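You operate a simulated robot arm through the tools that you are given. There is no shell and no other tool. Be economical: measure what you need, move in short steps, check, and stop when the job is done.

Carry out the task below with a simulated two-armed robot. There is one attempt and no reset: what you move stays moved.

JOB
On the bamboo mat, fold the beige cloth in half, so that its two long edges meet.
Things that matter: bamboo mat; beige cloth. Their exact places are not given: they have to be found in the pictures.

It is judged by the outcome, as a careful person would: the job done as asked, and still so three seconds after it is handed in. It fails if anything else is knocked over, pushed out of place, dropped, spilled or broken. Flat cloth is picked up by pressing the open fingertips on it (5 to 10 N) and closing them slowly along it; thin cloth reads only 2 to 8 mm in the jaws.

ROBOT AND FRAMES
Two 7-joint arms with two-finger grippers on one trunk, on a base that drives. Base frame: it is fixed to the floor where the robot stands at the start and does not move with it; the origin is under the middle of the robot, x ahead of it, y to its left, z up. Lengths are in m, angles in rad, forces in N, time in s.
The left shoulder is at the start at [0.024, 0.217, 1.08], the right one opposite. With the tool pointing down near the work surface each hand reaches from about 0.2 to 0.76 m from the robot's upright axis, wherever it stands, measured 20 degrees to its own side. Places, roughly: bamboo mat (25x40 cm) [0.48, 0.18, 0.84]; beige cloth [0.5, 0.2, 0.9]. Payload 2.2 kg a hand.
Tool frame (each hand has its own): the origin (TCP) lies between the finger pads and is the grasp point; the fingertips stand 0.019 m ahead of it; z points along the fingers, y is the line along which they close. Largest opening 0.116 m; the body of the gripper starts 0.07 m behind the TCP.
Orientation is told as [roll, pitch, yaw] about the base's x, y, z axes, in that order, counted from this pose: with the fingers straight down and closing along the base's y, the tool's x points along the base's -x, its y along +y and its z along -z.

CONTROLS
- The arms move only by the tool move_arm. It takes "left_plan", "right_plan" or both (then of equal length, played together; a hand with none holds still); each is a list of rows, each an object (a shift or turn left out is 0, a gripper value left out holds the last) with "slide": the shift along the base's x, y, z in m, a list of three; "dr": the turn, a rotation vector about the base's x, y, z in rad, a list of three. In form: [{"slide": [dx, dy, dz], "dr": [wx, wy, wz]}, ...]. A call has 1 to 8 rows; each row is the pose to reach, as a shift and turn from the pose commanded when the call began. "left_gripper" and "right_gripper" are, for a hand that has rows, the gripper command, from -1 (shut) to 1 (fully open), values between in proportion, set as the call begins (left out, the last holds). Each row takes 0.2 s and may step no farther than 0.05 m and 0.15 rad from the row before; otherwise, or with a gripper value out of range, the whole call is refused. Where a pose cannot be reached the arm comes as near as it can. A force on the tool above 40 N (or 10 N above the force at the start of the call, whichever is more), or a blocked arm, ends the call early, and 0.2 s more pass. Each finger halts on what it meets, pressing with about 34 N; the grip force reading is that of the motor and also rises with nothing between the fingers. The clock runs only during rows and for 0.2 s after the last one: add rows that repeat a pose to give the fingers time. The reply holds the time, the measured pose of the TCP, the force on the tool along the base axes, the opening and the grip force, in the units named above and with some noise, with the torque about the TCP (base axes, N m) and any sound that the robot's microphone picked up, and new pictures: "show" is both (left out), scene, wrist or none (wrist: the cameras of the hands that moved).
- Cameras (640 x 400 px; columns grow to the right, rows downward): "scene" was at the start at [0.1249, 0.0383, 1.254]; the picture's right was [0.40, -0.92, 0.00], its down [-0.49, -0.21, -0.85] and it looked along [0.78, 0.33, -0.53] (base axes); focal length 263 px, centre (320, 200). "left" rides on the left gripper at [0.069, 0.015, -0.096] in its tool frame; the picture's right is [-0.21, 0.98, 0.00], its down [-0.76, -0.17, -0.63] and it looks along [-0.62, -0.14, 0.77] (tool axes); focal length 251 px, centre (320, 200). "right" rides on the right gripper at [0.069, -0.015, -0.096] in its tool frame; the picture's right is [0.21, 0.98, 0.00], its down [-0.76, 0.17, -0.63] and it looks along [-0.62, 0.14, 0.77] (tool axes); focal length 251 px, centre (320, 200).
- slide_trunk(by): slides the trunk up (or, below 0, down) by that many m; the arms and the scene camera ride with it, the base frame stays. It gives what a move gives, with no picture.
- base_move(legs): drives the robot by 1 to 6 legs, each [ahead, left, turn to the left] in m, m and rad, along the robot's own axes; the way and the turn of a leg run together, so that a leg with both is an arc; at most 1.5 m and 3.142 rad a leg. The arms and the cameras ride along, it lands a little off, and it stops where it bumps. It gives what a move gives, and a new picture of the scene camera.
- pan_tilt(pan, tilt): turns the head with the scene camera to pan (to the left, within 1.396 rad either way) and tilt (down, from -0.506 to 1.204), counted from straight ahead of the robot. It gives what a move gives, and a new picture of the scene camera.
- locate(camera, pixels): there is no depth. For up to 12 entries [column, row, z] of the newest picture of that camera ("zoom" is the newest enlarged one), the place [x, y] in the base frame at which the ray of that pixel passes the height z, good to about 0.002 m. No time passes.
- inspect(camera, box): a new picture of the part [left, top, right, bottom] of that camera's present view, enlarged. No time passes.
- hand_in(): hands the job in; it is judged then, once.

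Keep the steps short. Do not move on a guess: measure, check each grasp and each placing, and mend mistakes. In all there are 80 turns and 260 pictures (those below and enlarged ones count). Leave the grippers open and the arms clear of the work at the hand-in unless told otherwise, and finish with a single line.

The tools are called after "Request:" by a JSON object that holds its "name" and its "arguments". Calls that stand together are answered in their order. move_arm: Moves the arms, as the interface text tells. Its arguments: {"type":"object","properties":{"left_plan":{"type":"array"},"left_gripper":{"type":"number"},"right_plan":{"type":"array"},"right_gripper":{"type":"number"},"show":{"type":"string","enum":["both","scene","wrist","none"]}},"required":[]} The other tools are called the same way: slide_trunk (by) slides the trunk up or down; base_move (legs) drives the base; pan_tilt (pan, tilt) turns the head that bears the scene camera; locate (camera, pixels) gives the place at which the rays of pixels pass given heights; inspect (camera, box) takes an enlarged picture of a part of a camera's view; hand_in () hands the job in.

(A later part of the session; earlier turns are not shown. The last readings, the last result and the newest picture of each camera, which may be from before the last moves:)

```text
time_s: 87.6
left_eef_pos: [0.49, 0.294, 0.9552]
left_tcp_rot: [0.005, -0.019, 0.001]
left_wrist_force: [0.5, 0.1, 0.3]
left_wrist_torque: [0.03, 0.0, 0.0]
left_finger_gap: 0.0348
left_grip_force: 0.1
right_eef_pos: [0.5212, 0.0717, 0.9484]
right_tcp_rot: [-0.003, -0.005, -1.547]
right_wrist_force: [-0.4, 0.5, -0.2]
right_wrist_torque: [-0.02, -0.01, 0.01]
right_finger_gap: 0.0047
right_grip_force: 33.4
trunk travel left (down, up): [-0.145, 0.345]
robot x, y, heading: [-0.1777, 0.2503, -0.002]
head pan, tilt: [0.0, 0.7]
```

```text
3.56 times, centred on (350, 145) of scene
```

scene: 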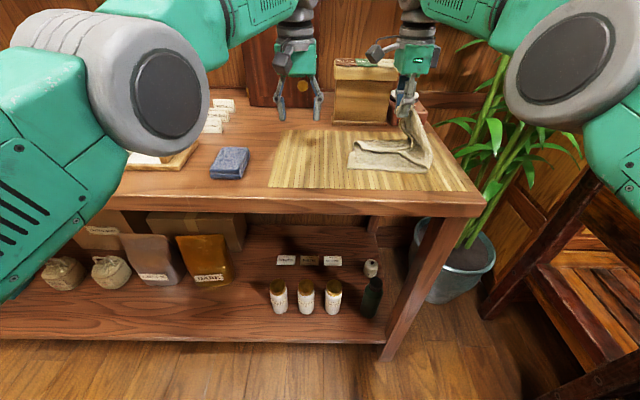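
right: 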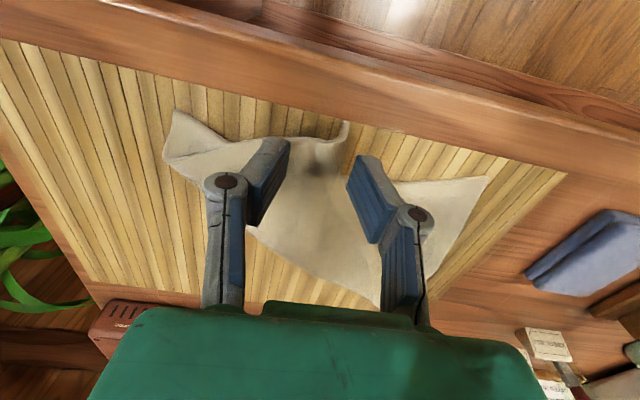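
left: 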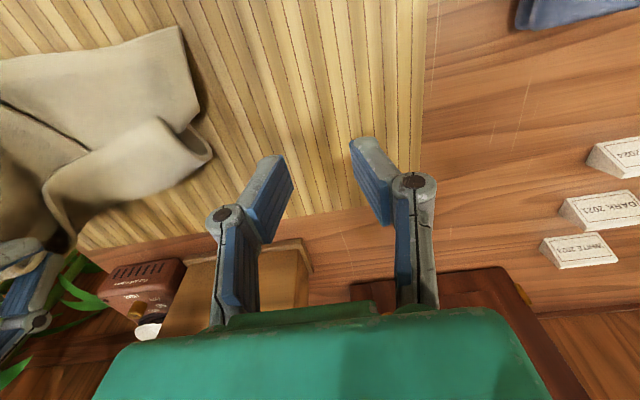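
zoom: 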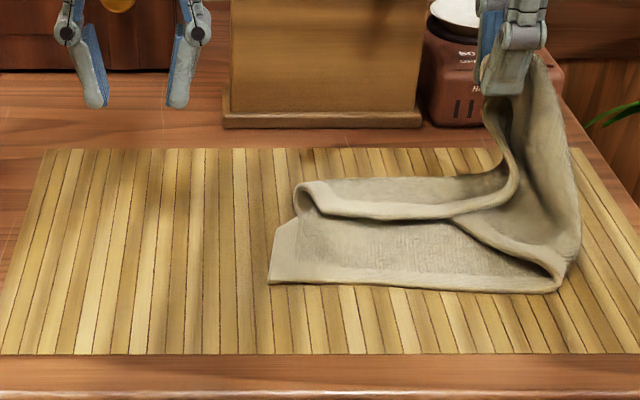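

The lower layer now lies nicely with its near edge straight from zoom (270,283) to (558,290), and the far edge is flipped partly over it: its left tip at (322,212). I need only take this tip with the left hand and bring both corners onto the near edge. Measure.

Request:
{"name": "locate", "arguments": {"camera": "zoom", "pixels": [[270, 283, 0.85], [558, 291, 0.85], [575, 255, 0.855], [298, 190, 0.865], [325, 212, 0.86], [400, 215, 0.86], [360, 182, 0.868], [400, 284, 0.85]]}}

Request:
{"name": "inspect", "arguments": {"camera": "scene", "box": [325, 125, 430, 180]}}

Request:
{"name": "move_arm", "arguments": {"left_plan": [{"slide": [-0.01, -0.03, 0.0]}, {"slide": [-0.015, -0.06, 0.0]}, {"slide": [-0.02, -0.08, 0.0]}, {"slide": [-0.02, -0.08, 0.0]}, {"slide": [-0.02, -0.08, 0.0]}, {"slide": [-0.02, -0.08, 0.0]}, {"slide": [-0.02, -0.08, 0.0]}], "show": "wrist"}}

```text
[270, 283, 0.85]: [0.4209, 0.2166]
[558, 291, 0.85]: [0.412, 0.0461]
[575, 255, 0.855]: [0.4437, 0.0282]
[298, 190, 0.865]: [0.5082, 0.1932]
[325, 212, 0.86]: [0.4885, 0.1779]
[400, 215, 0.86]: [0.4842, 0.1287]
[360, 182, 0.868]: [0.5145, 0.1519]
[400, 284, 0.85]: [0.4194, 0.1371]
```

```text
6.10 times, centred on (378, 152) of scene
```

zoom: 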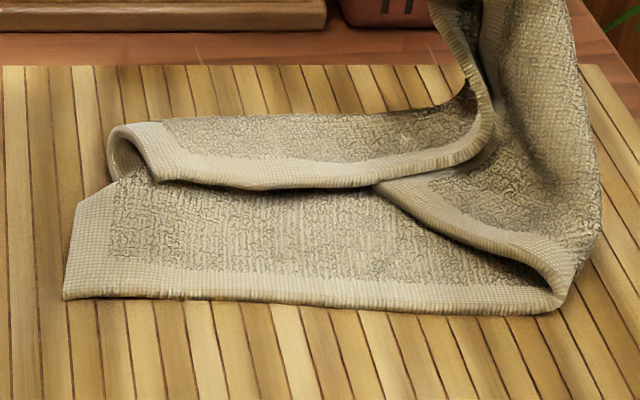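

```text
time_s: 89.2
left_eef_pos: [0.4575, 0.2198, 0.9537]
left_tcp_rot: [0.005, -0.019, 0.001]
left_wrist_force: [0.4, -0.1, -0.5]
left_wrist_torque: [0.06, 0.04, 0.0]
left_finger_gap: 0.035
left_grip_force: 0.0
left hand out of reach, approached as far as the arm can: row 1, 2, 3, 4, 5, 6, 7
right_eef_pos: [0.521, 0.0714, 0.9485]
right_tcp_rot: [-0.006, -0.006, -1.547]
right_wrist_force: [0.1, 0.2, 0.7]
right_wrist_torque: [0.0, 0.02, -0.04]
right_finger_gap: 0.0051
right_grip_force: 33.7
trunk travel left (down, up): [-0.145, 0.345]
robot x, y, heading: [-0.173, 0.2502, 0.001]
head pan, tilt: [0.0, 0.7]
```

left: 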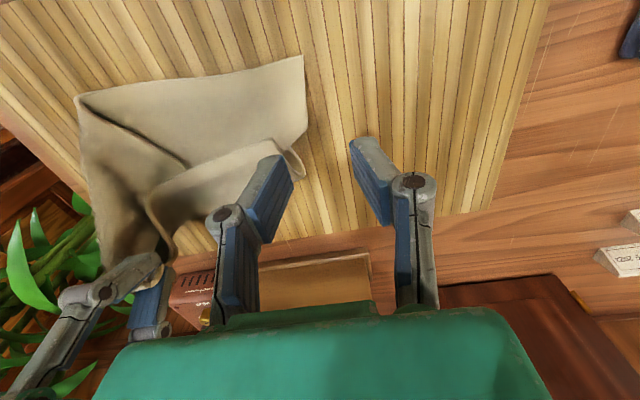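

The left hand is at its inner limit, so I drive the base 10 cm right (which also draws the right-held corner outward), settle, and look.

Request:
{"name": "base_move", "arguments": {"legs": [[0.0, -0.1, 0]]}}

Request:
{"name": "move_arm", "arguments": {"left_plan": [{"slide": [0, 0, 0.02]}, {"slide": [0, 0, 0.02]}, {"slide": [0, 0, 0.02]}, {"slide": [0, 0, 0.02]}, {"slide": [0, 0, 0.02]}, {"slide": [0, 0, 0.02]}, {"slide": [0, 0, 0.02]}, {"slide": [0, 0, 0.02]}], "show": "none"}}

Request:
{"name": "move_arm", "arguments": {"left_plan": [{}, {}, {}, {}, {}, {}, {}, {}], "show": "none"}}

Request:
{"name": "move_arm", "arguments": {"left_plan": [{}, {}, {}, {}, {}, {}, {}, {}], "show": "none"}}

Request:
{"name": "move_arm", "arguments": {"left_plan": [{}, {}, {}, {}, {}, {}, {}, {}], "show": "wrist"}}

Request:
{"name": "inspect", "arguments": {"camera": "scene", "box": [260, 90, 460, 210]}}

```text
time_s: 90.3
left_eef_pos: [0.4595, 0.1635, 0.9542]
left_tcp_rot: [-0.029, -0.018, 0.006]
left_wrist_force: [-0.4, 3.9, 0.8]
left_wrist_torque: [-0.27, -0.05, 0.01]
left_finger_gap: 0.0347
left_grip_force: 0.1
right_eef_pos: [0.522, 0.0155, 0.9519]
right_tcp_rot: [-0.007, -0.038, -1.54]
right_wrist_force: [1.6, 2.9, -0.8]
right_wrist_torque: [-0.26, 0.1, 0.03]
right_finger_gap: 0.0048
right_grip_force: 33.6
trunk travel left (down, up): [-0.145, 0.345]
robot x, y, heading: [-0.1767, 0.1677, -0.003]
head pan, tilt: [0.0, 0.7]
```

scene: 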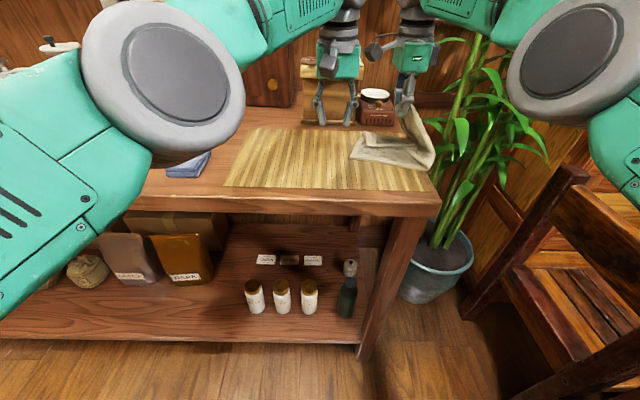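

```text
time_s: 92.1
left_eef_pos: [0.4511, 0.129, 0.9759]
left_tcp_rot: [0.005, -0.024, 0.007]
left_wrist_force: [0.4, -0.1, -0.6]
left_wrist_torque: [0.03, -0.01, 0.0]
left_finger_gap: 0.0349
left_grip_force: 0.1
left hand out of reach, approached as far as the arm can: row 1, 2, 3, 4, 5, 6, 7, 8
right_eef_pos: [0.5213, -0.0214, 0.9522]
right_tcp_rot: [-0.001, 0.001, -1.542]
right_wrist_force: [0.5, -0.5, 0.3]
right_wrist_torque: [0.04, -0.02, 0.02]
right_finger_gap: 0.0049
right_grip_force: 33.5
trunk travel left (down, up): [-0.145, 0.345]
robot x, y, heading: [-0.1789, 0.1585, -0.008]
head pan, tilt: [0.0, 0.7]
```

```text
time_s: 93.9
left_eef_pos: [0.4539, 0.1193, 0.9753]
left_tcp_rot: [0.014, -0.022, 0.002]
left_wrist_force: [0.4, -0.6, 0.0]
left_wrist_torque: [0.09, -0.02, -0.03]
left_finger_gap: 0.0347
left_grip_force: 0.1
right_eef_pos: [0.5193, -0.0277, 0.9508]
right_tcp_rot: [-0.001, 0.003, -1.544]
right_wrist_force: [0.3, -1.4, -0.2]
right_wrist_torque: [0.07, 0.02, 0.03]
right_finger_gap: 0.005
right_grip_force: 33.4
trunk travel left (down, up): [-0.145, 0.345]
robot x, y, heading: [-0.1756, 0.1624, -0.004]
head pan, tilt: [0.0, 0.7]
```

```text
time_s: 95.7
left_eef_pos: [0.4537, 0.1317, 0.9771]
left_tcp_rot: [0.004, -0.022, 0.006]
left_wrist_force: [1.1, 0.1, -0.5]
left_wrist_torque: [-0.03, -0.02, 0.02]
left_finger_gap: 0.0347
left_grip_force: 0.0
right_eef_pos: [0.5202, -0.0145, 0.9536]
right_tcp_rot: [-0.001, -0.008, -1.542]
right_wrist_force: [-0.6, -0.9, 1.4]
right_wrist_torque: [0.01, 0.01, 0.04]
right_finger_gap: 0.005
right_grip_force: 33.3
trunk travel left (down, up): [-0.145, 0.345]
robot x, y, heading: [-0.1781, 0.159, -0.0]
head pan, tilt: [0.0, 0.7]
```

```text
time_s: 97.5
left_eef_pos: [0.4544, 0.1326, 0.9769]
left_tcp_rot: [0.002, -0.024, 0.005]
left_wrist_force: [0.2, 0.1, 0.2]
left_wrist_torque: [0.0, 0.02, 0.03]
left_finger_gap: 0.0349
left_grip_force: 0.0
right_eef_pos: [0.5199, -0.0137, 0.9534]
right_tcp_rot: [0.0, -0.006, -1.541]
right_wrist_force: [-0.7, 1.1, 0.3]
right_wrist_torque: [-0.04, 0.0, 0.01]
right_finger_gap: 0.0049
right_grip_force: 33.7
trunk travel left (down, up): [-0.145, 0.345]
robot x, y, heading: [-0.1775, 0.1629, 0.0]
head pan, tilt: [0.0, 0.7]
```

left: 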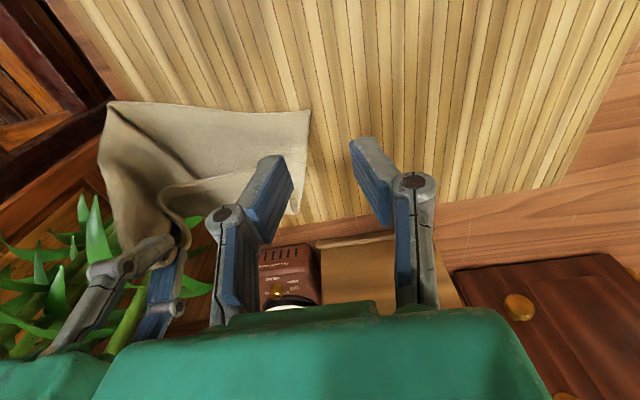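

```text
3.20 times, centred on (360, 150) of scene
```

zoom: 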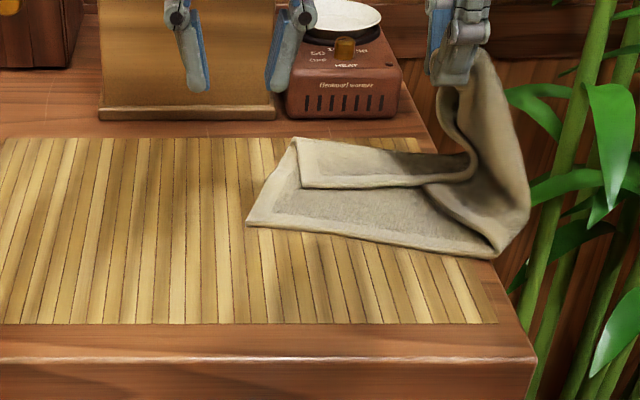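

The cloth slides easily on the mat and followed. To let the left hand reach its tip without dragging, I shift the right hand 10 cm left by arm, then the base 10 cm right, so the held corner ends where it is now.

Request:
{"name": "move_arm", "arguments": {"left_plan": [{"slide": [0.0, 0.02, 0.02]}, {"slide": [0.0, 0.05, 0.03]}, {"slide": [0.0, 0.08, 0.03]}, {"slide": [0.0, 0.11, 0.03]}], "right_plan": [{"slide": [-0.0, 0.025, 0]}, {"slide": [-0.0, 0.05, 0]}, {"slide": [-0.0, 0.075, 0]}, {"slide": [-0.0, 0.1, 0]}], "show": "none"}}

Request:
{"name": "base_move", "arguments": {"legs": [[0.0, -0.1, 0]]}}

Request:
{"name": "move_arm", "arguments": {"left_plan": [{}, {}, {}, {}, {}, {}, {}, {}], "show": "none"}}

Request:
{"name": "move_arm", "arguments": {"left_plan": [{}, {}, {}, {}, {}, {}, {}, {}], "show": "none"}}

Request:
{"name": "move_arm", "arguments": {"left_plan": [{}, {}, {}, {}, {}, {}, {}, {}], "show": "wrist"}}

Request:
{"name": "inspect", "arguments": {"camera": "scene", "box": [240, 90, 440, 210]}}

```text
time_s: 98.5
left_eef_pos: [0.4476, 0.246, 1.009]
left_tcp_rot: [0.001, -0.027, 0.006]
left_wrist_force: [-0.7, -0.4, 0.9]
left_wrist_torque: [-0.06, -0.06, -0.01]
left_finger_gap: 0.0349
left_grip_force: 0.0
right_eef_pos: [0.4954, 0.0831, 0.9505]
right_tcp_rot: [0.001, -0.012, -1.544]
right_wrist_force: [-0.3, -0.2, 0.4]
right_wrist_torque: [-0.03, -0.02, 0.02]
right_finger_gap: 0.0048
right_grip_force: 33.9
right hand out of reach, approached as far as the arm can: row 2, 3, 4
trunk travel left (down, up): [-0.145, 0.345]
robot x, y, heading: [-0.1768, 0.1653, 0.001]
head pan, tilt: [0.0, 0.7]
```

```text
time_s: 99.7
left_eef_pos: [0.4533, 0.1863, 1.0014]
left_tcp_rot: [-0.03, -0.02, 0.01]
left_wrist_force: [-0.3, 3.0, -0.2]
left_wrist_torque: [-0.27, 0.04, -0.01]
left_finger_gap: 0.0345
left_grip_force: 0.1
right_eef_pos: [0.5008, 0.0222, 0.9504]
right_tcp_rot: [-0.005, -0.041, -1.539]
right_wrist_force: [0.3, 2.8, 1.1]
right_wrist_torque: [-0.25, 0.05, -0.01]
right_finger_gap: 0.0048
right_grip_force: 33.2
trunk travel left (down, up): [-0.145, 0.345]
robot x, y, heading: [-0.1777, 0.0698, -0.003]
head pan, tilt: [0.0, 0.7]
```

scene: 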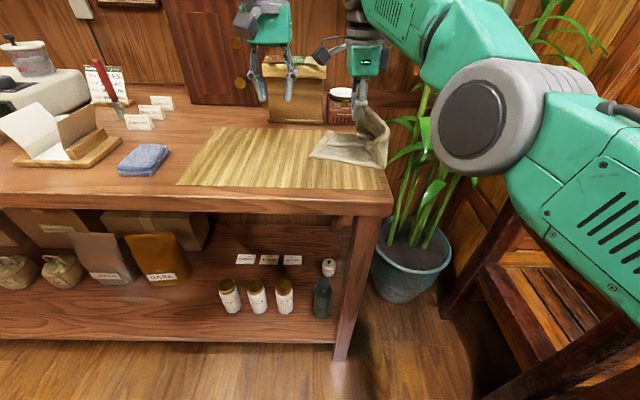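

```text
time_s: 101.5
left_eef_pos: [0.4477, 0.1443, 1.0091]
left_tcp_rot: [0.01, -0.027, 0.005]
left_wrist_force: [0.2, -0.6, 0.6]
left_wrist_torque: [0.1, -0.02, 0.02]
left_finger_gap: 0.0349
left_grip_force: 0.1
right_eef_pos: [0.4995, -0.0157, 0.9498]
right_tcp_rot: [-0.006, -0.002, -1.54]
right_wrist_force: [0.2, -0.3, -1.5]
right_wrist_torque: [0.0, 0.05, -0.02]
right_finger_gap: 0.005
right_grip_force: 33.4
trunk travel left (down, up): [-0.145, 0.345]
robot x, y, heading: [-0.1762, 0.0735, -0.005]
head pan, tilt: [0.0, 0.7]
```

```text
time_s: 103.3
left_eef_pos: [0.448, 0.1357, 1.0106]
left_tcp_rot: [0.016, -0.026, 0.007]
left_wrist_force: [0.6, 0.2, 1.2]
left_wrist_torque: [0.08, 0.01, 0.0]
left_finger_gap: 0.0349
left_grip_force: 0.0
right_eef_pos: [0.4974, -0.0253, 0.952]
right_tcp_rot: [0.004, 0.008, -1.541]
right_wrist_force: [0.3, 0.1, -0.4]
right_wrist_torque: [0.08, 0.02, 0.05]
right_finger_gap: 0.005
right_grip_force: 33.7
trunk travel left (down, up): [-0.145, 0.345]
robot x, y, heading: [-0.1776, 0.065, -0.002]
head pan, tilt: [0.0, 0.7]
```

```text
time_s: 105.1
left_eef_pos: [0.4485, 0.1549, 1.0102]
left_tcp_rot: [0.005, -0.025, 0.008]
left_wrist_force: [-0.8, 0.6, 0.5]
left_wrist_torque: [0.01, 0.0, 0.01]
left_finger_gap: 0.0346
left_grip_force: 0.0
right_eef_pos: [0.4965, -0.0077, 0.9507]
right_tcp_rot: [0.002, -0.007, -1.54]
right_wrist_force: [-0.4, 0.1, 0.2]
right_wrist_torque: [-0.02, 0.01, 0.02]
right_finger_gap: 0.0049
right_grip_force: 33.5
trunk travel left (down, up): [-0.145, 0.345]
robot x, y, heading: [-0.1742, 0.0729, 0.001]
head pan, tilt: [0.0, 0.7]
```

left: 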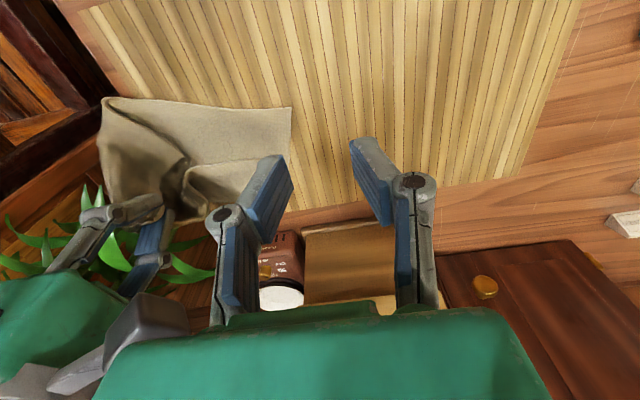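

```text
3.20 times, centred on (340, 150) of scene
```

zoom: 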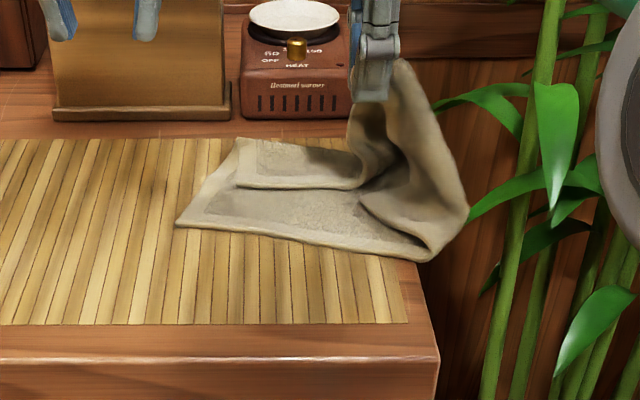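

The flap tip is at zoom (238,187), the lower-left corner at (178,226). Measure and bring the left hand above the tip.

Request:
{"name": "locate", "arguments": {"camera": "zoom", "pixels": [[238, 187, 0.858], [238, 142, 0.858], [290, 188, 0.858], [178, 226, 0.85], [425, 262, 0.85], [270, 160, 0.858]]}}

Request:
{"name": "inspect", "arguments": {"camera": "scene", "box": [290, 125, 390, 180]}}

```text
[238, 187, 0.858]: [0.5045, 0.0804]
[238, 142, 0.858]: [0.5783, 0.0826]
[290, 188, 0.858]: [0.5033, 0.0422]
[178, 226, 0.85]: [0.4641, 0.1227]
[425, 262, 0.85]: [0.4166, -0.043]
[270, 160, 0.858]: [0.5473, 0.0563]
```

```text
6.40 times, centred on (340, 152) of scene
```

zoom: 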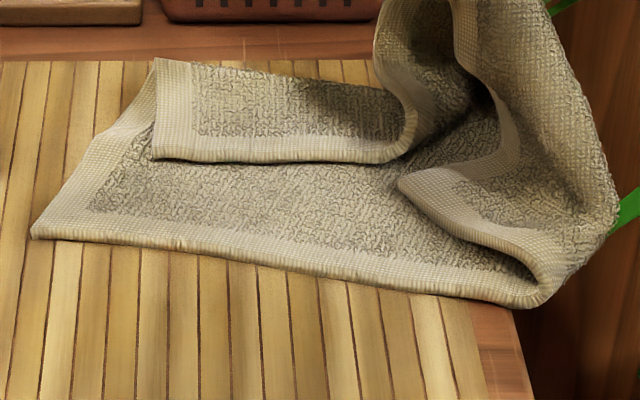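

Clear now: flap tip at (0.505, 0.080), free edge along x≈0.504. The left hand goes above (0.514, 0.060).

Request:
{"name": "move_arm", "arguments": {"left_plan": [{"slide": [0.02, -0.02, -0.02]}, {"slide": [0.04, -0.045, -0.04]}, {"slide": [0.055, -0.065, -0.06]}, {"slide": [0.065, -0.085, -0.08]}, {"slide": [0.065, -0.092, -0.1]}, {"slide": [0.065, -0.092, -0.105]}, {"slide": [0.065, -0.092, -0.105]}, {"slide": [0.065, -0.092, -0.105]}], "left_gripper": -0.5, "show": "wrist"}}

```text
time_s: 105.7
left_eef_pos: [0.4829, 0.1024, 0.9799]
left_tcp_rot: [0.02, -0.039, 0.015]
left_wrist_force: [-0.5, -1.2, 2.6]
left_wrist_torque: [-0.07, -0.03, 0.02]
left_finger_gap: 0.029
left_grip_force: 0.0
left hand out of reach, approached as far as the arm can: row 2, 3
right_eef_pos: [0.4967, -0.0279, 0.9442]
right_tcp_rot: [-0.02, -0.011, -1.55]
right_wrist_force: [0.6, -0.9, -2.8]
right_wrist_torque: [-0.18, 0.01, 0.02]
right_finger_gap: 0.0049
right_grip_force: 33.7
trunk travel left (down, up): [-0.145, 0.345]
robot x, y, heading: [-0.1745, 0.0701, -0.002]
head pan, tilt: [0.0, 0.7]
stopped in row 3 (left hand): the force on the tool passed its limit at 52 N (the readings are from after the stop); the commanded pose is now the measured one
```

left: 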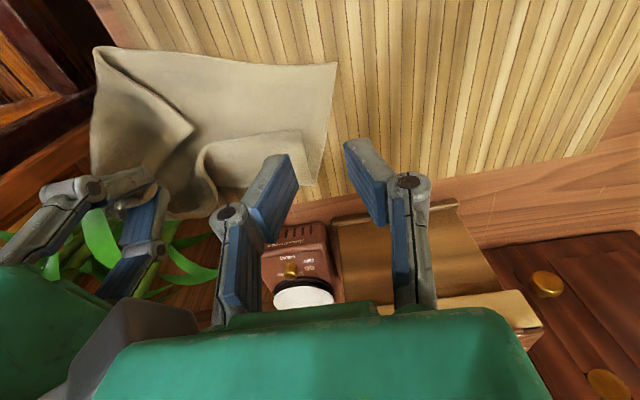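

The left gripper touched the right hand's camera housing (it sticks out on that side because the right hand is turned). I draw the left away, turn the right hand back to yaw 0 and shift it 5 cm right.

Request:
{"name": "move_arm", "arguments": {"left_plan": [{"slide": [0, 0.03, 0.01]}, {"slide": [0, 0.06, 0.01]}, {"slide": [0, 0.08, 0.0]}, {"slide": [0, 0.08, 0.0]}, {"slide": [0, 0.08, 0.0]}, {"slide": [0, 0.08, 0.0]}], "right_plan": [{"slide": [0, -0.005, 0]}, {"slide": [0, -0.01, 0.0]}, {"slide": [0, -0.015, 0], "dr": [0, 0, 0.14]}, {"slide": [0, -0.02, 0], "dr": [0, 0, 0.28]}, {"slide": [0, -0.025, 0], "dr": [0, 0, 0.42]}, {"slide": [0, -0.03, 0], "dr": [0, 0, 0.56]}], "show": "none"}}

Request:
{"name": "move_arm", "arguments": {"right_plan": [{"slide": [0, -0.005, 0], "dr": [0, 0, 0.14]}, {"slide": [0, -0.01, 0], "dr": [0, 0, 0.28]}, {"slide": [0, -0.015, 0], "dr": [0, 0, 0.42]}, {"slide": [0, -0.02, 0], "dr": [0, 0, 0.56]}, {"slide": [0, -0.025, 0], "dr": [0, 0, 0.7]}, {"slide": [0, -0.025, 0], "dr": [0, 0, 0.84]}, {"slide": [0, -0.025, 0], "dr": [0, 0, 0.98]}], "show": "none"}}

Request:
{"name": "inspect", "arguments": {"camera": "scene", "box": [240, 90, 440, 210]}}

Request:
{"name": "inspect", "arguments": {"camera": "left", "box": [0, 0, 640, 400]}}

```text
time_s: 107.1
left_eef_pos: [0.4824, 0.1955, 0.9789]
left_tcp_rot: [0.012, -0.037, 0.017]
left_wrist_force: [0.4, -0.2, 0.8]
left_wrist_torque: [0.0, -0.02, 0.02]
left_finger_gap: 0.0294
left_grip_force: 0.1
right_eef_pos: [0.5092, -0.0466, 0.9549]
right_tcp_rot: [0.0, -0.015, -0.992]
right_wrist_force: [-0.1, 0.1, -0.1]
right_wrist_torque: [0.02, -0.02, -0.07]
right_finger_gap: 0.0046
right_grip_force: 33.6
right hand out of reach, approached as far as the arm can: row 2, 3, 4, 5, 6
trunk travel left (down, up): [-0.145, 0.345]
robot x, y, heading: [-0.1758, 0.075, -0.0]
head pan, tilt: [0.0, 0.7]
```

```text
time_s: 108.7
left_eef_pos: [0.4821, 0.1944, 0.9784]
left_tcp_rot: [0.012, -0.037, 0.016]
left_wrist_force: [-1.4, 0.3, -0.7]
left_wrist_torque: [0.01, 0.03, 0.03]
left_finger_gap: 0.0292
left_grip_force: 0.1
right_eef_pos: [0.5157, -0.0699, 0.9566]
right_tcp_rot: [0.002, -0.01, -0.011]
right_wrist_force: [0.0, -0.3, 0.2]
right_wrist_torque: [0.01, 0.0, -0.04]
right_finger_gap: 0.0051
right_grip_force: 32.9
right hand out of reach, approached as far as the arm can: row 3, 4, 5, 6, 7
trunk travel left (down, up): [-0.145, 0.345]
robot x, y, heading: [-0.1763, 0.073, -0.004]
head pan, tilt: [0.0, 0.7]
```

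```text
3.20 times, centred on (340, 150) of scene
```

zoom: 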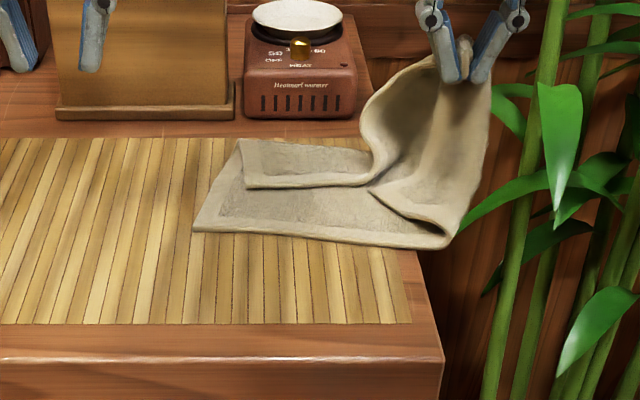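

```text
1.00 times, centred on (320, 200) of left (not enlarged: the box is as wide or as high as the picture)
```

zoom: 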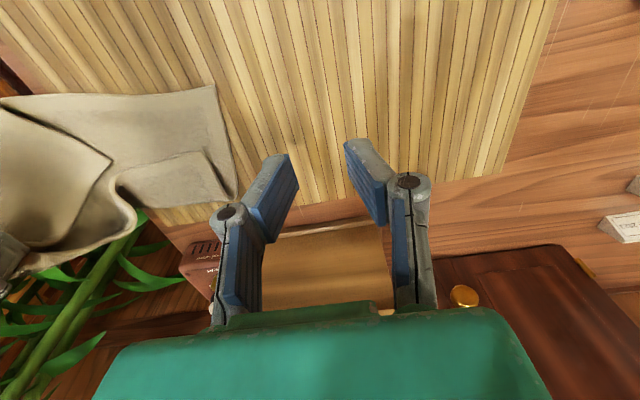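

Tip at about (0.504, 0.074). Right hand moves 2.5 cm further right for clearance; left goes above the tip.

Request:
{"name": "move_arm", "arguments": {"left_plan": [{"slide": [0.0, -0.02, 0]}, {"slide": [0.01, -0.05, -0.01]}, {"slide": [0.02, -0.08, -0.03]}, {"slide": [0.03, -0.11, -0.05]}, {"slide": [0.032, -0.13, -0.07]}, {"slide": [0.032, -0.136, -0.075]}, {"slide": [0.032, -0.136, -0.075]}], "right_plan": [{"slide": [0, -0.015, 0.0]}, {"slide": [0, -0.025, 0]}, {"slide": [0, -0.03, 0]}, {"slide": [0, -0.03, 0]}, {"slide": [0, -0.03, 0]}, {"slide": [0, -0.03, 0]}, {"slide": [0, -0.03, 0]}], "show": "none"}}

Request:
{"name": "inspect", "arguments": {"camera": "left", "box": [140, 60, 460, 260]}}

Request:
{"name": "inspect", "arguments": {"camera": "scene", "box": [270, 100, 410, 190]}}

```text
time_s: 110.3
left_eef_pos: [0.4857, 0.0672, 0.8985]
left_tcp_rot: [0.014, -0.037, 0.016]
left_wrist_force: [-0.1, 0.4, 0.1]
left_wrist_torque: [-0.01, 0.0, 0.0]
left_finger_gap: 0.029
left_grip_force: 0.1
left hand out of reach, approached as far as the arm can: row 3, 4, 5, 6, 7
right_eef_pos: [0.5203, -0.1005, 0.9573]
right_tcp_rot: [0.003, -0.01, -0.014]
right_wrist_force: [-0.9, 0.4, -0.2]
right_wrist_torque: [-0.02, 0.0, -0.04]
right_finger_gap: 0.0047
right_grip_force: 33.4
right hand out of reach, approached as far as the arm can: row 2, 3, 4, 5, 6, 7
trunk travel left (down, up): [-0.145, 0.345]
robot x, y, heading: [-0.1755, 0.0729, -0.003]
head pan, tilt: [0.0, 0.7]
```

```text
2.00 times, centred on (300, 160) of left
```

zoom: 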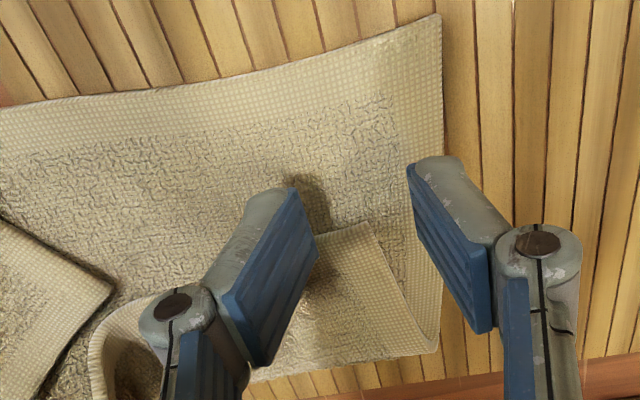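

```text
4.44 times, centred on (340, 145) of scene
```

zoom: 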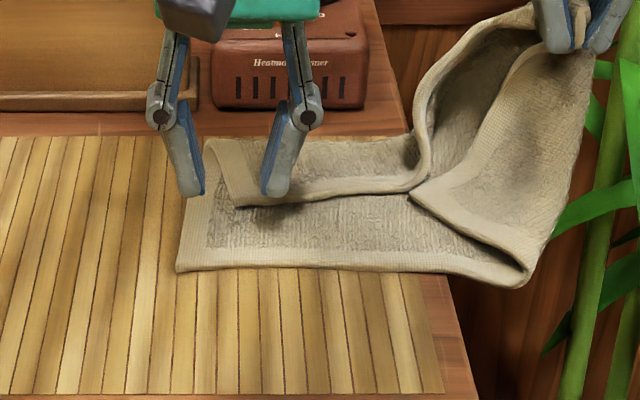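

The tip in the left view is at zoom (368,222). Left is short in reach by ~3 cm in x; I nudge the base ahead.

Request:
{"name": "locate", "arguments": {"camera": "left", "pixels": [[324, 171, 0.858]]}}

Request:
{"name": "base_move", "arguments": {"legs": [[0.032, -0.008, 0]]}}

Request:
{"name": "move_arm", "arguments": {"left_plan": [{}, {}, {}, {}, {}, {}, {}, {}], "show": "none"}}

Request:
{"name": "inspect", "arguments": {"camera": "left", "box": [140, 60, 460, 260]}}

```text
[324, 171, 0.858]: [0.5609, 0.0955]
```

```text
time_s: 111.2
left_eef_pos: [0.5189, 0.0635, 0.8971]
left_tcp_rot: [0.011, -0.035, 0.019]
left_wrist_force: [0.3, 0.2, -0.5]
left_wrist_torque: [-0.05, 0.02, -0.01]
left_finger_gap: 0.029
left_grip_force: 0.1
right_eef_pos: [0.5513, -0.1039, 0.9565]
right_tcp_rot: [0.0, -0.005, -0.015]
right_wrist_force: [0.6, -0.2, 0.2]
right_wrist_torque: [-0.03, 0.01, -0.06]
right_finger_gap: 0.0046
right_grip_force: 33.6
trunk travel left (down, up): [-0.145, 0.345]
robot x, y, heading: [-0.1439, 0.0669, -0.008]
head pan, tilt: [0.0, 0.7]
```

scene: 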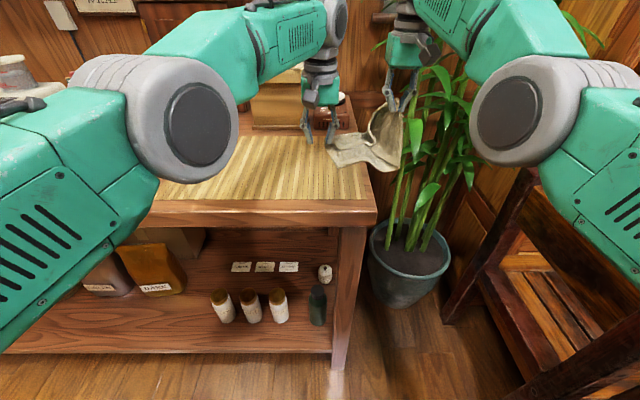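

```text
time_s: 113.0
left_eef_pos: [0.5183, 0.0617, 0.9016]
left_tcp_rot: [0.01, -0.038, 0.018]
left_wrist_force: [-0.2, -0.5, -0.1]
left_wrist_torque: [-0.04, -0.04, -0.04]
left_finger_gap: 0.0291
left_grip_force: 0.1
right_eef_pos: [0.5497, -0.1037, 0.957]
right_tcp_rot: [-0.003, 0.002, -0.012]
right_wrist_force: [-0.3, 0.4, 0.1]
right_wrist_torque: [0.02, 0.0, -0.07]
right_finger_gap: 0.0047
right_grip_force: 33.6
trunk travel left (down, up): [-0.145, 0.345]
robot x, y, heading: [-0.1473, 0.0665, -0.009]
head pan, tilt: [0.0, 0.7]
```

```text
2.00 times, centred on (300, 160) of left
```

zoom: 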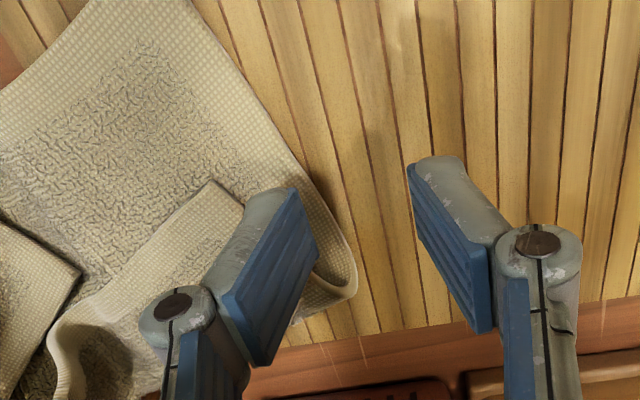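

Request:
{"name": "locate", "arguments": {"camera": "zoom", "pixels": [[212, 182, 0.858], [325, 300, 0.858], [130, 240, 0.858], [350, 270, 0.86]]}}

Request:
{"name": "inspect", "arguments": {"camera": "scene", "box": [290, 100, 420, 190]}}

```text
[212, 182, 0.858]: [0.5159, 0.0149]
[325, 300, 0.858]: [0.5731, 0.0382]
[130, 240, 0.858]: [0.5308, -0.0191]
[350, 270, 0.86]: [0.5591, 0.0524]
```

```text
4.44 times, centred on (355, 145) of scene
```

zoom: 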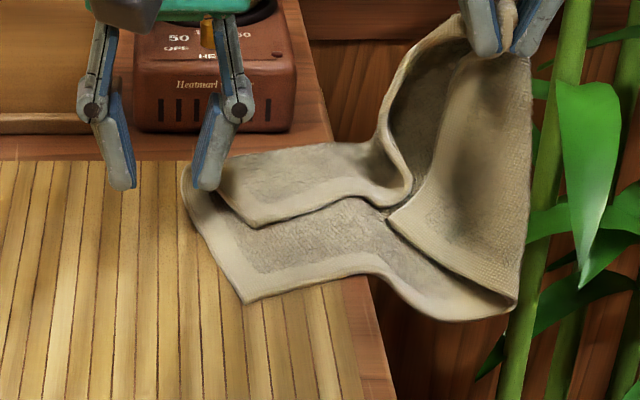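

The flap tip is at (0.516, 0.015). I repeat the compensated shift: both hands 8 cm left by arm, base 8 cm right, so the held corner stays where it is and the left hand gains reach.

Request:
{"name": "move_arm", "arguments": {"left_plan": [{"slide": [0, 0.03, 0.02]}, {"slide": [0, 0.06, 0.03]}, {"slide": [0, 0.08, 0.03]}, {"slide": [0, 0.08, 0.03]}], "right_plan": [{"slide": [0, 0.0, 0]}, {"slide": [0, 0.03, 0]}, {"slide": [0, 0.06, 0]}, {"slide": [0, 0.08, 0.0]}], "show": "none"}}

Request:
{"name": "base_move", "arguments": {"legs": [[0.0, -0.075, 0]]}}

Request:
{"name": "move_arm", "arguments": {"left_plan": [{}, {}, {}, {}, {}, {}, {}, {}], "show": "none"}}

Request:
{"name": "move_arm", "arguments": {"left_plan": [{}, {}, {}, {}, {}, {}, {}, {}], "show": "none"}}

Request:
{"name": "move_arm", "arguments": {"left_plan": [{}, {}, {}, {}, {}, {}, {}, {}], "show": "none"}}

Request:
{"name": "inspect", "arguments": {"camera": "scene", "box": [240, 90, 420, 200]}}

Request:
{"name": "inspect", "arguments": {"camera": "left", "box": [20, 0, 500, 300]}}

```text
time_s: 114.0
left_eef_pos: [0.5153, 0.1429, 0.9328]
left_tcp_rot: [0.01, -0.043, 0.018]
left_wrist_force: [-0.8, 0.6, 0.3]
left_wrist_torque: [0.03, 0.0, -0.01]
left_finger_gap: 0.029
left_grip_force: 0.0
right_eef_pos: [0.5366, -0.0322, 0.958]
right_tcp_rot: [-0.001, -0.014, -0.012]
right_wrist_force: [0.0, 0.5, -0.6]
right_wrist_torque: [0.01, -0.05, -0.05]
right_finger_gap: 0.0047
right_grip_force: 33.5
right hand out of reach, approached as far as the arm can: row 2, 3, 4
trunk travel left (down, up): [-0.145, 0.345]
robot x, y, heading: [-0.1471, 0.0638, -0.002]
head pan, tilt: [0.0, 0.7]
```

```text
time_s: 115.0
left_eef_pos: [0.5177, 0.11, 0.9299]
left_tcp_rot: [-0.022, -0.039, 0.023]
left_wrist_force: [0.5, 2.8, 0.9]
left_wrist_torque: [-0.3, 0.03, -0.04]
left_finger_gap: 0.0291
left_grip_force: 0.1
right_eef_pos: [0.536, -0.0647, 0.96]
right_tcp_rot: [-0.031, -0.014, -0.006]
right_wrist_force: [0.5, 2.2, -0.8]
right_wrist_torque: [-0.28, 0.02, -0.07]
right_finger_gap: 0.0045
right_grip_force: 33.3
trunk travel left (down, up): [-0.145, 0.345]
robot x, y, heading: [-0.1453, 0.0032, -0.003]
head pan, tilt: [0.0, 0.7]
```

scene: 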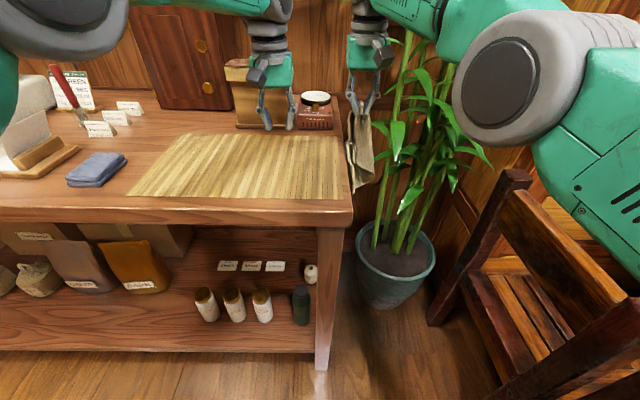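

```text
time_s: 116.8
left_eef_pos: [0.5147, 0.0923, 0.9351]
left_tcp_rot: [-0.001, -0.041, 0.025]
left_wrist_force: [0.2, 1.2, 1.1]
left_wrist_torque: [0.0, -0.01, -0.02]
left_finger_gap: 0.0289
left_grip_force: 0.1
right_eef_pos: [0.5369, -0.0823, 0.9619]
right_tcp_rot: [-0.011, -0.017, -0.006]
right_wrist_force: [0.6, 0.0, -0.5]
right_wrist_torque: [-0.01, 0.02, -0.08]
right_finger_gap: 0.0047
right_grip_force: 33.2
trunk travel left (down, up): [-0.145, 0.345]
robot x, y, heading: [-0.1456, 0.0004, -0.001]
head pan, tilt: [0.0, 0.7]
```

```text
time_s: 118.6
left_eef_pos: [0.5143, 0.0745, 0.9374]
left_tcp_rot: [0.011, -0.043, 0.021]
left_wrist_force: [-0.2, -0.6, 0.2]
left_wrist_torque: [0.09, -0.03, -0.03]
left_finger_gap: 0.0293
left_grip_force: 0.0
right_eef_pos: [0.5362, -0.0997, 0.9606]
right_tcp_rot: [0.004, -0.016, -0.01]
right_wrist_force: [1.2, -0.9, -0.6]
right_wrist_torque: [0.09, -0.02, -0.07]
right_finger_gap: 0.0047
right_grip_force: 33.4
trunk travel left (down, up): [-0.145, 0.345]
robot x, y, heading: [-0.1449, -0.0058, -0.001]
head pan, tilt: [0.0, 0.7]
```

```text
time_s: 120.4
left_eef_pos: [0.5151, 0.082, 0.9367]
left_tcp_rot: [0.006, -0.041, 0.022]
left_wrist_force: [0.5, 0.3, 0.6]
left_wrist_torque: [-0.01, -0.01, -0.04]
left_finger_gap: 0.0289
left_grip_force: 0.0
right_eef_pos: [0.534, -0.092, 0.962]
right_tcp_rot: [-0.002, -0.018, -0.008]
right_wrist_force: [-0.7, -0.8, -1.4]
right_wrist_torque: [0.04, -0.02, -0.05]
right_finger_gap: 0.0049
right_grip_force: 33.8
trunk travel left (down, up): [-0.145, 0.345]
robot x, y, heading: [-0.146, -0.0024, -0.004]
head pan, tilt: [0.0, 0.7]
```

```text
3.56 times, centred on (330, 145) of scene
```

zoom: 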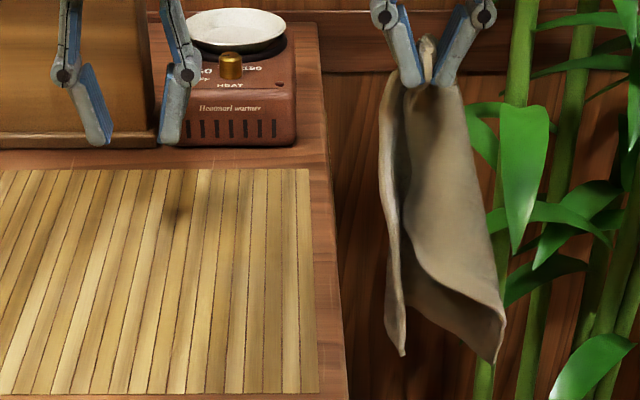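

```text
1.33 times, centred on (260, 150) of left
```

zoom: 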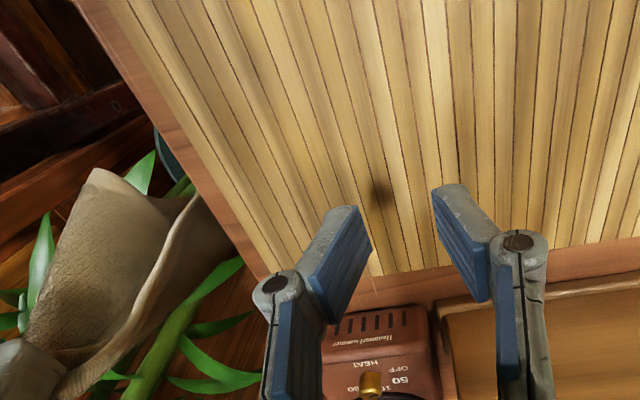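

The cloth slid off the table end but is still held by the right hand. I raise the trunk so it hangs clear, drive back so it is above the mat, let it settle, and look to take the other corner in the air.

Request:
{"name": "slide_trunk", "arguments": {"by": 0.27}}

Request:
{"name": "base_move", "arguments": {"legs": [[0.0, 0.18, 0]]}}

Request:
{"name": "move_arm", "arguments": {"left_plan": [{"slide": [0, 0.02, -0.04]}, {"slide": [0, 0.04, -0.08]}, {"slide": [0, 0.05, -0.12]}, {"slide": [0, 0.06, -0.16]}, {"slide": [0, 0.06, -0.2]}, {"slide": [0, 0.06, -0.22]}, {"slide": [0, 0.06, -0.22]}, {"slide": [0, 0.06, -0.22]}], "left_gripper": 0.2, "show": "none"}}

Request:
{"name": "move_arm", "arguments": {"left_plan": [{}, {}, {}, {}, {}, {}, {}, {}], "show": "none"}}

Request:
{"name": "move_arm", "arguments": {"left_plan": [{}, {}, {}, {}, {}, {}, {}, {}], "show": "wrist"}}

Request:
{"name": "inspect", "arguments": {"camera": "scene", "box": [200, 120, 480, 320]}}

```text
time_s: 123.1
left_eef_pos: [0.5147, 0.0868, 1.2054]
left_tcp_rot: [0.002, -0.042, 0.025]
left_wrist_force: [0.5, 0.1, 0.0]
left_wrist_torque: [-0.03, -0.01, -0.02]
left_finger_gap: 0.029
left_grip_force: 0.0
right_eef_pos: [0.5368, -0.0867, 1.2313]
right_tcp_rot: [-0.008, -0.019, -0.007]
right_wrist_force: [0.2, 0.0, -0.7]
right_wrist_torque: [-0.02, 0.02, -0.11]
right_finger_gap: 0.0047
right_grip_force: 33.4
trunk travel left (down, up): [-0.415, 0.075]
robot x, y, heading: [-0.1492, -0.002, -0.003]
head pan, tilt: [0.0, 0.7]
```

```text
time_s: 124.6
left_eef_pos: [0.5154, 0.2484, 1.2072]
left_tcp_rot: [0.015, -0.04, 0.022]
left_wrist_force: [0.6, -1.0, 0.4]
left_wrist_torque: [0.04, -0.01, -0.02]
left_finger_gap: 0.0291
left_grip_force: 0.2
right_eef_pos: [0.5336, 0.0727, 1.2304]
right_tcp_rot: [0.006, -0.02, -0.009]
right_wrist_force: [-0.5, -1.5, 0.3]
right_wrist_torque: [0.08, -0.03, -0.08]
right_finger_gap: 0.0047
right_grip_force: 33.5
trunk travel left (down, up): [-0.415, 0.075]
robot x, y, heading: [-0.1478, 0.1806, -0.003]
head pan, tilt: [0.0, 0.7]
```

scene: 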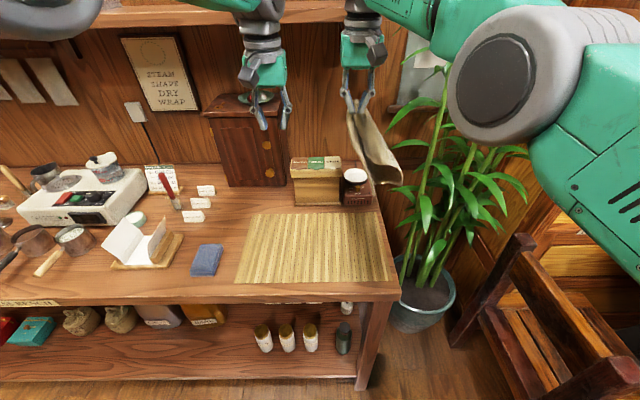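

```text
time_s: 126.4
left_eef_pos: [0.5109, 0.3196, 0.9901]
left_tcp_rot: [0.004, -0.046, 0.022]
left_wrist_force: [0.9, -0.1, 0.2]
left_wrist_torque: [0.06, -0.04, 0.0]
left_finger_gap: 0.0697
left_grip_force: 0.1
right_eef_pos: [0.53, 0.0846, 1.2351]
right_tcp_rot: [-0.004, -0.024, -0.012]
right_wrist_force: [-1.2, -0.8, -0.5]
right_wrist_torque: [0.07, -0.02, -0.06]
right_finger_gap: 0.0046
right_grip_force: 33.7
trunk travel left (down, up): [-0.415, 0.075]
robot x, y, heading: [-0.1466, 0.1752, 0.001]
head pan, tilt: [0.0, 0.7]
```

```text
time_s: 128.2
left_eef_pos: [0.5106, 0.3217, 0.9893]
left_tcp_rot: [0.003, -0.048, 0.02]
left_wrist_force: [0.5, -1.0, 0.7]
left_wrist_torque: [0.02, 0.03, -0.02]
left_finger_gap: 0.0696
left_grip_force: 0.0
right_eef_pos: [0.5286, 0.0864, 1.2352]
right_tcp_rot: [-0.004, -0.022, -0.012]
right_wrist_force: [-0.7, -1.1, -0.8]
right_wrist_torque: [0.03, -0.04, -0.05]
right_finger_gap: 0.0045
right_grip_force: 33.6
trunk travel left (down, up): [-0.415, 0.075]
robot x, y, heading: [-0.145, 0.1795, -0.002]
head pan, tilt: [0.0, 0.7]
```

```text
time_s: 130.0
left_eef_pos: [0.5101, 0.3238, 0.9907]
left_tcp_rot: [0.002, -0.048, 0.02]
left_wrist_force: [0.9, 0.0, 0.0]
left_wrist_torque: [0.03, -0.02, -0.02]
left_finger_gap: 0.0696
left_grip_force: 0.1
right_eef_pos: [0.5291, 0.0893, 1.2359]
right_tcp_rot: [-0.007, -0.021, -0.009]
right_wrist_force: [-0.3, 0.2, -1.0]
right_wrist_torque: [0.08, -0.05, -0.1]
right_finger_gap: 0.0047
right_grip_force: 33.2
trunk travel left (down, up): [-0.415, 0.075]
robot x, y, heading: [-0.1451, 0.1775, 0.0]
head pan, tilt: [0.0, 0.7]
```

left: 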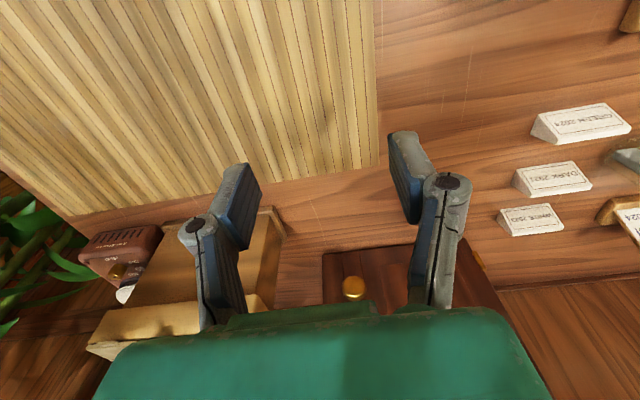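

```text
2.00 times, centred on (340, 220) of scene
```

zoom: 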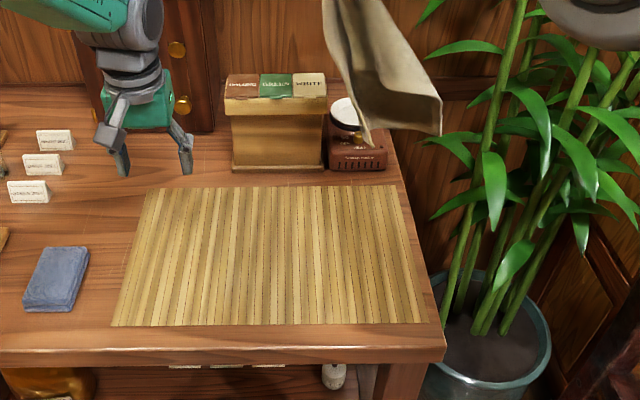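

Request:
{"name": "inspect", "arguments": {"camera": "scene", "box": [320, 80, 440, 200]}}

Request:
{"name": "inspect", "arguments": {"camera": "right", "box": [160, 0, 480, 200]}}

```text
3.33 times, centred on (380, 140) of scene
```

zoom: 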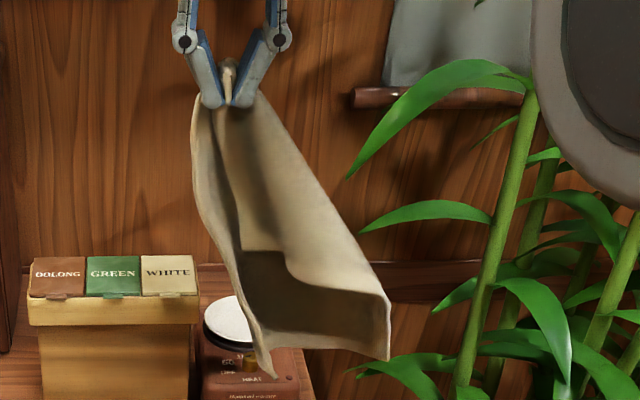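

```text
2.00 times, centred on (320, 100) of right
```

zoom: 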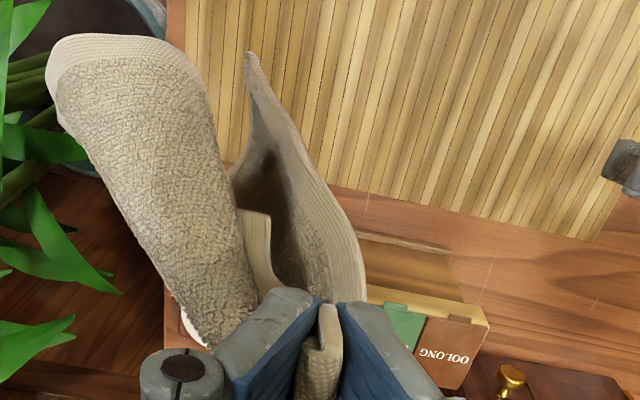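

I triangulate the hanging left tip with both cameras: right-view zoom (250,60).

Request:
{"name": "locate", "arguments": {"camera": "zoom", "pixels": [[250, 60, 0.94], [250, 60, 0.97], [250, 60, 1.0], [250, 60, 1.03], [250, 60, 1.06], [262, 110, 1.0], [262, 110, 1.03]]}}

Request:
{"name": "inspect", "arguments": {"camera": "scene", "box": [320, 80, 440, 200]}}

Request:
{"name": "locate", "arguments": {"camera": "zoom", "pixels": [[270, 375, 0.94], [270, 375, 0.97], [270, 375, 1.0], [270, 375, 1.03], [270, 375, 1.06], [388, 358, 0.97], [388, 358, 1.0], [388, 358, 1.03], [240, 250, 1.03], [240, 250, 1.08]]}}

```text
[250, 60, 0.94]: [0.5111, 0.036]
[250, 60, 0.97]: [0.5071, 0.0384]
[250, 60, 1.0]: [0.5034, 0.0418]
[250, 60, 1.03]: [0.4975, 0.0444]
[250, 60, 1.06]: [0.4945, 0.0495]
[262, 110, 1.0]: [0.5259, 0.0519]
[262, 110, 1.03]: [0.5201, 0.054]
```

```text
3.33 times, centred on (380, 140) of scene
```

zoom: 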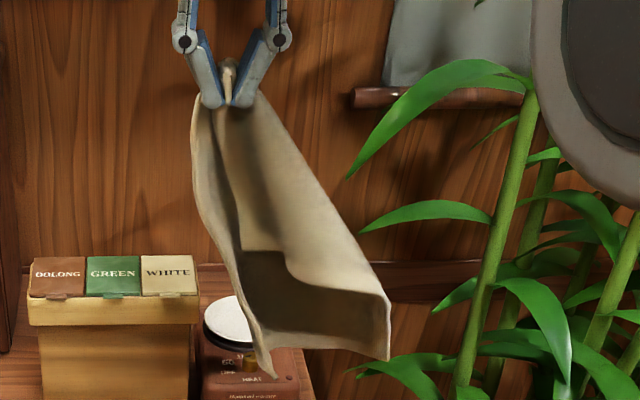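

```text
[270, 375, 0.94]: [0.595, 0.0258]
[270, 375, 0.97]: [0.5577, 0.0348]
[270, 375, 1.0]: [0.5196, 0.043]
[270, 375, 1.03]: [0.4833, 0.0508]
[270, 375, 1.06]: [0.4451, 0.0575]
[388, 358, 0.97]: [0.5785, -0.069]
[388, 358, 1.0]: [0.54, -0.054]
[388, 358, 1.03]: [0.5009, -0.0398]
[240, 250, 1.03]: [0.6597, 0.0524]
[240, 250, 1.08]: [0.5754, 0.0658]
```

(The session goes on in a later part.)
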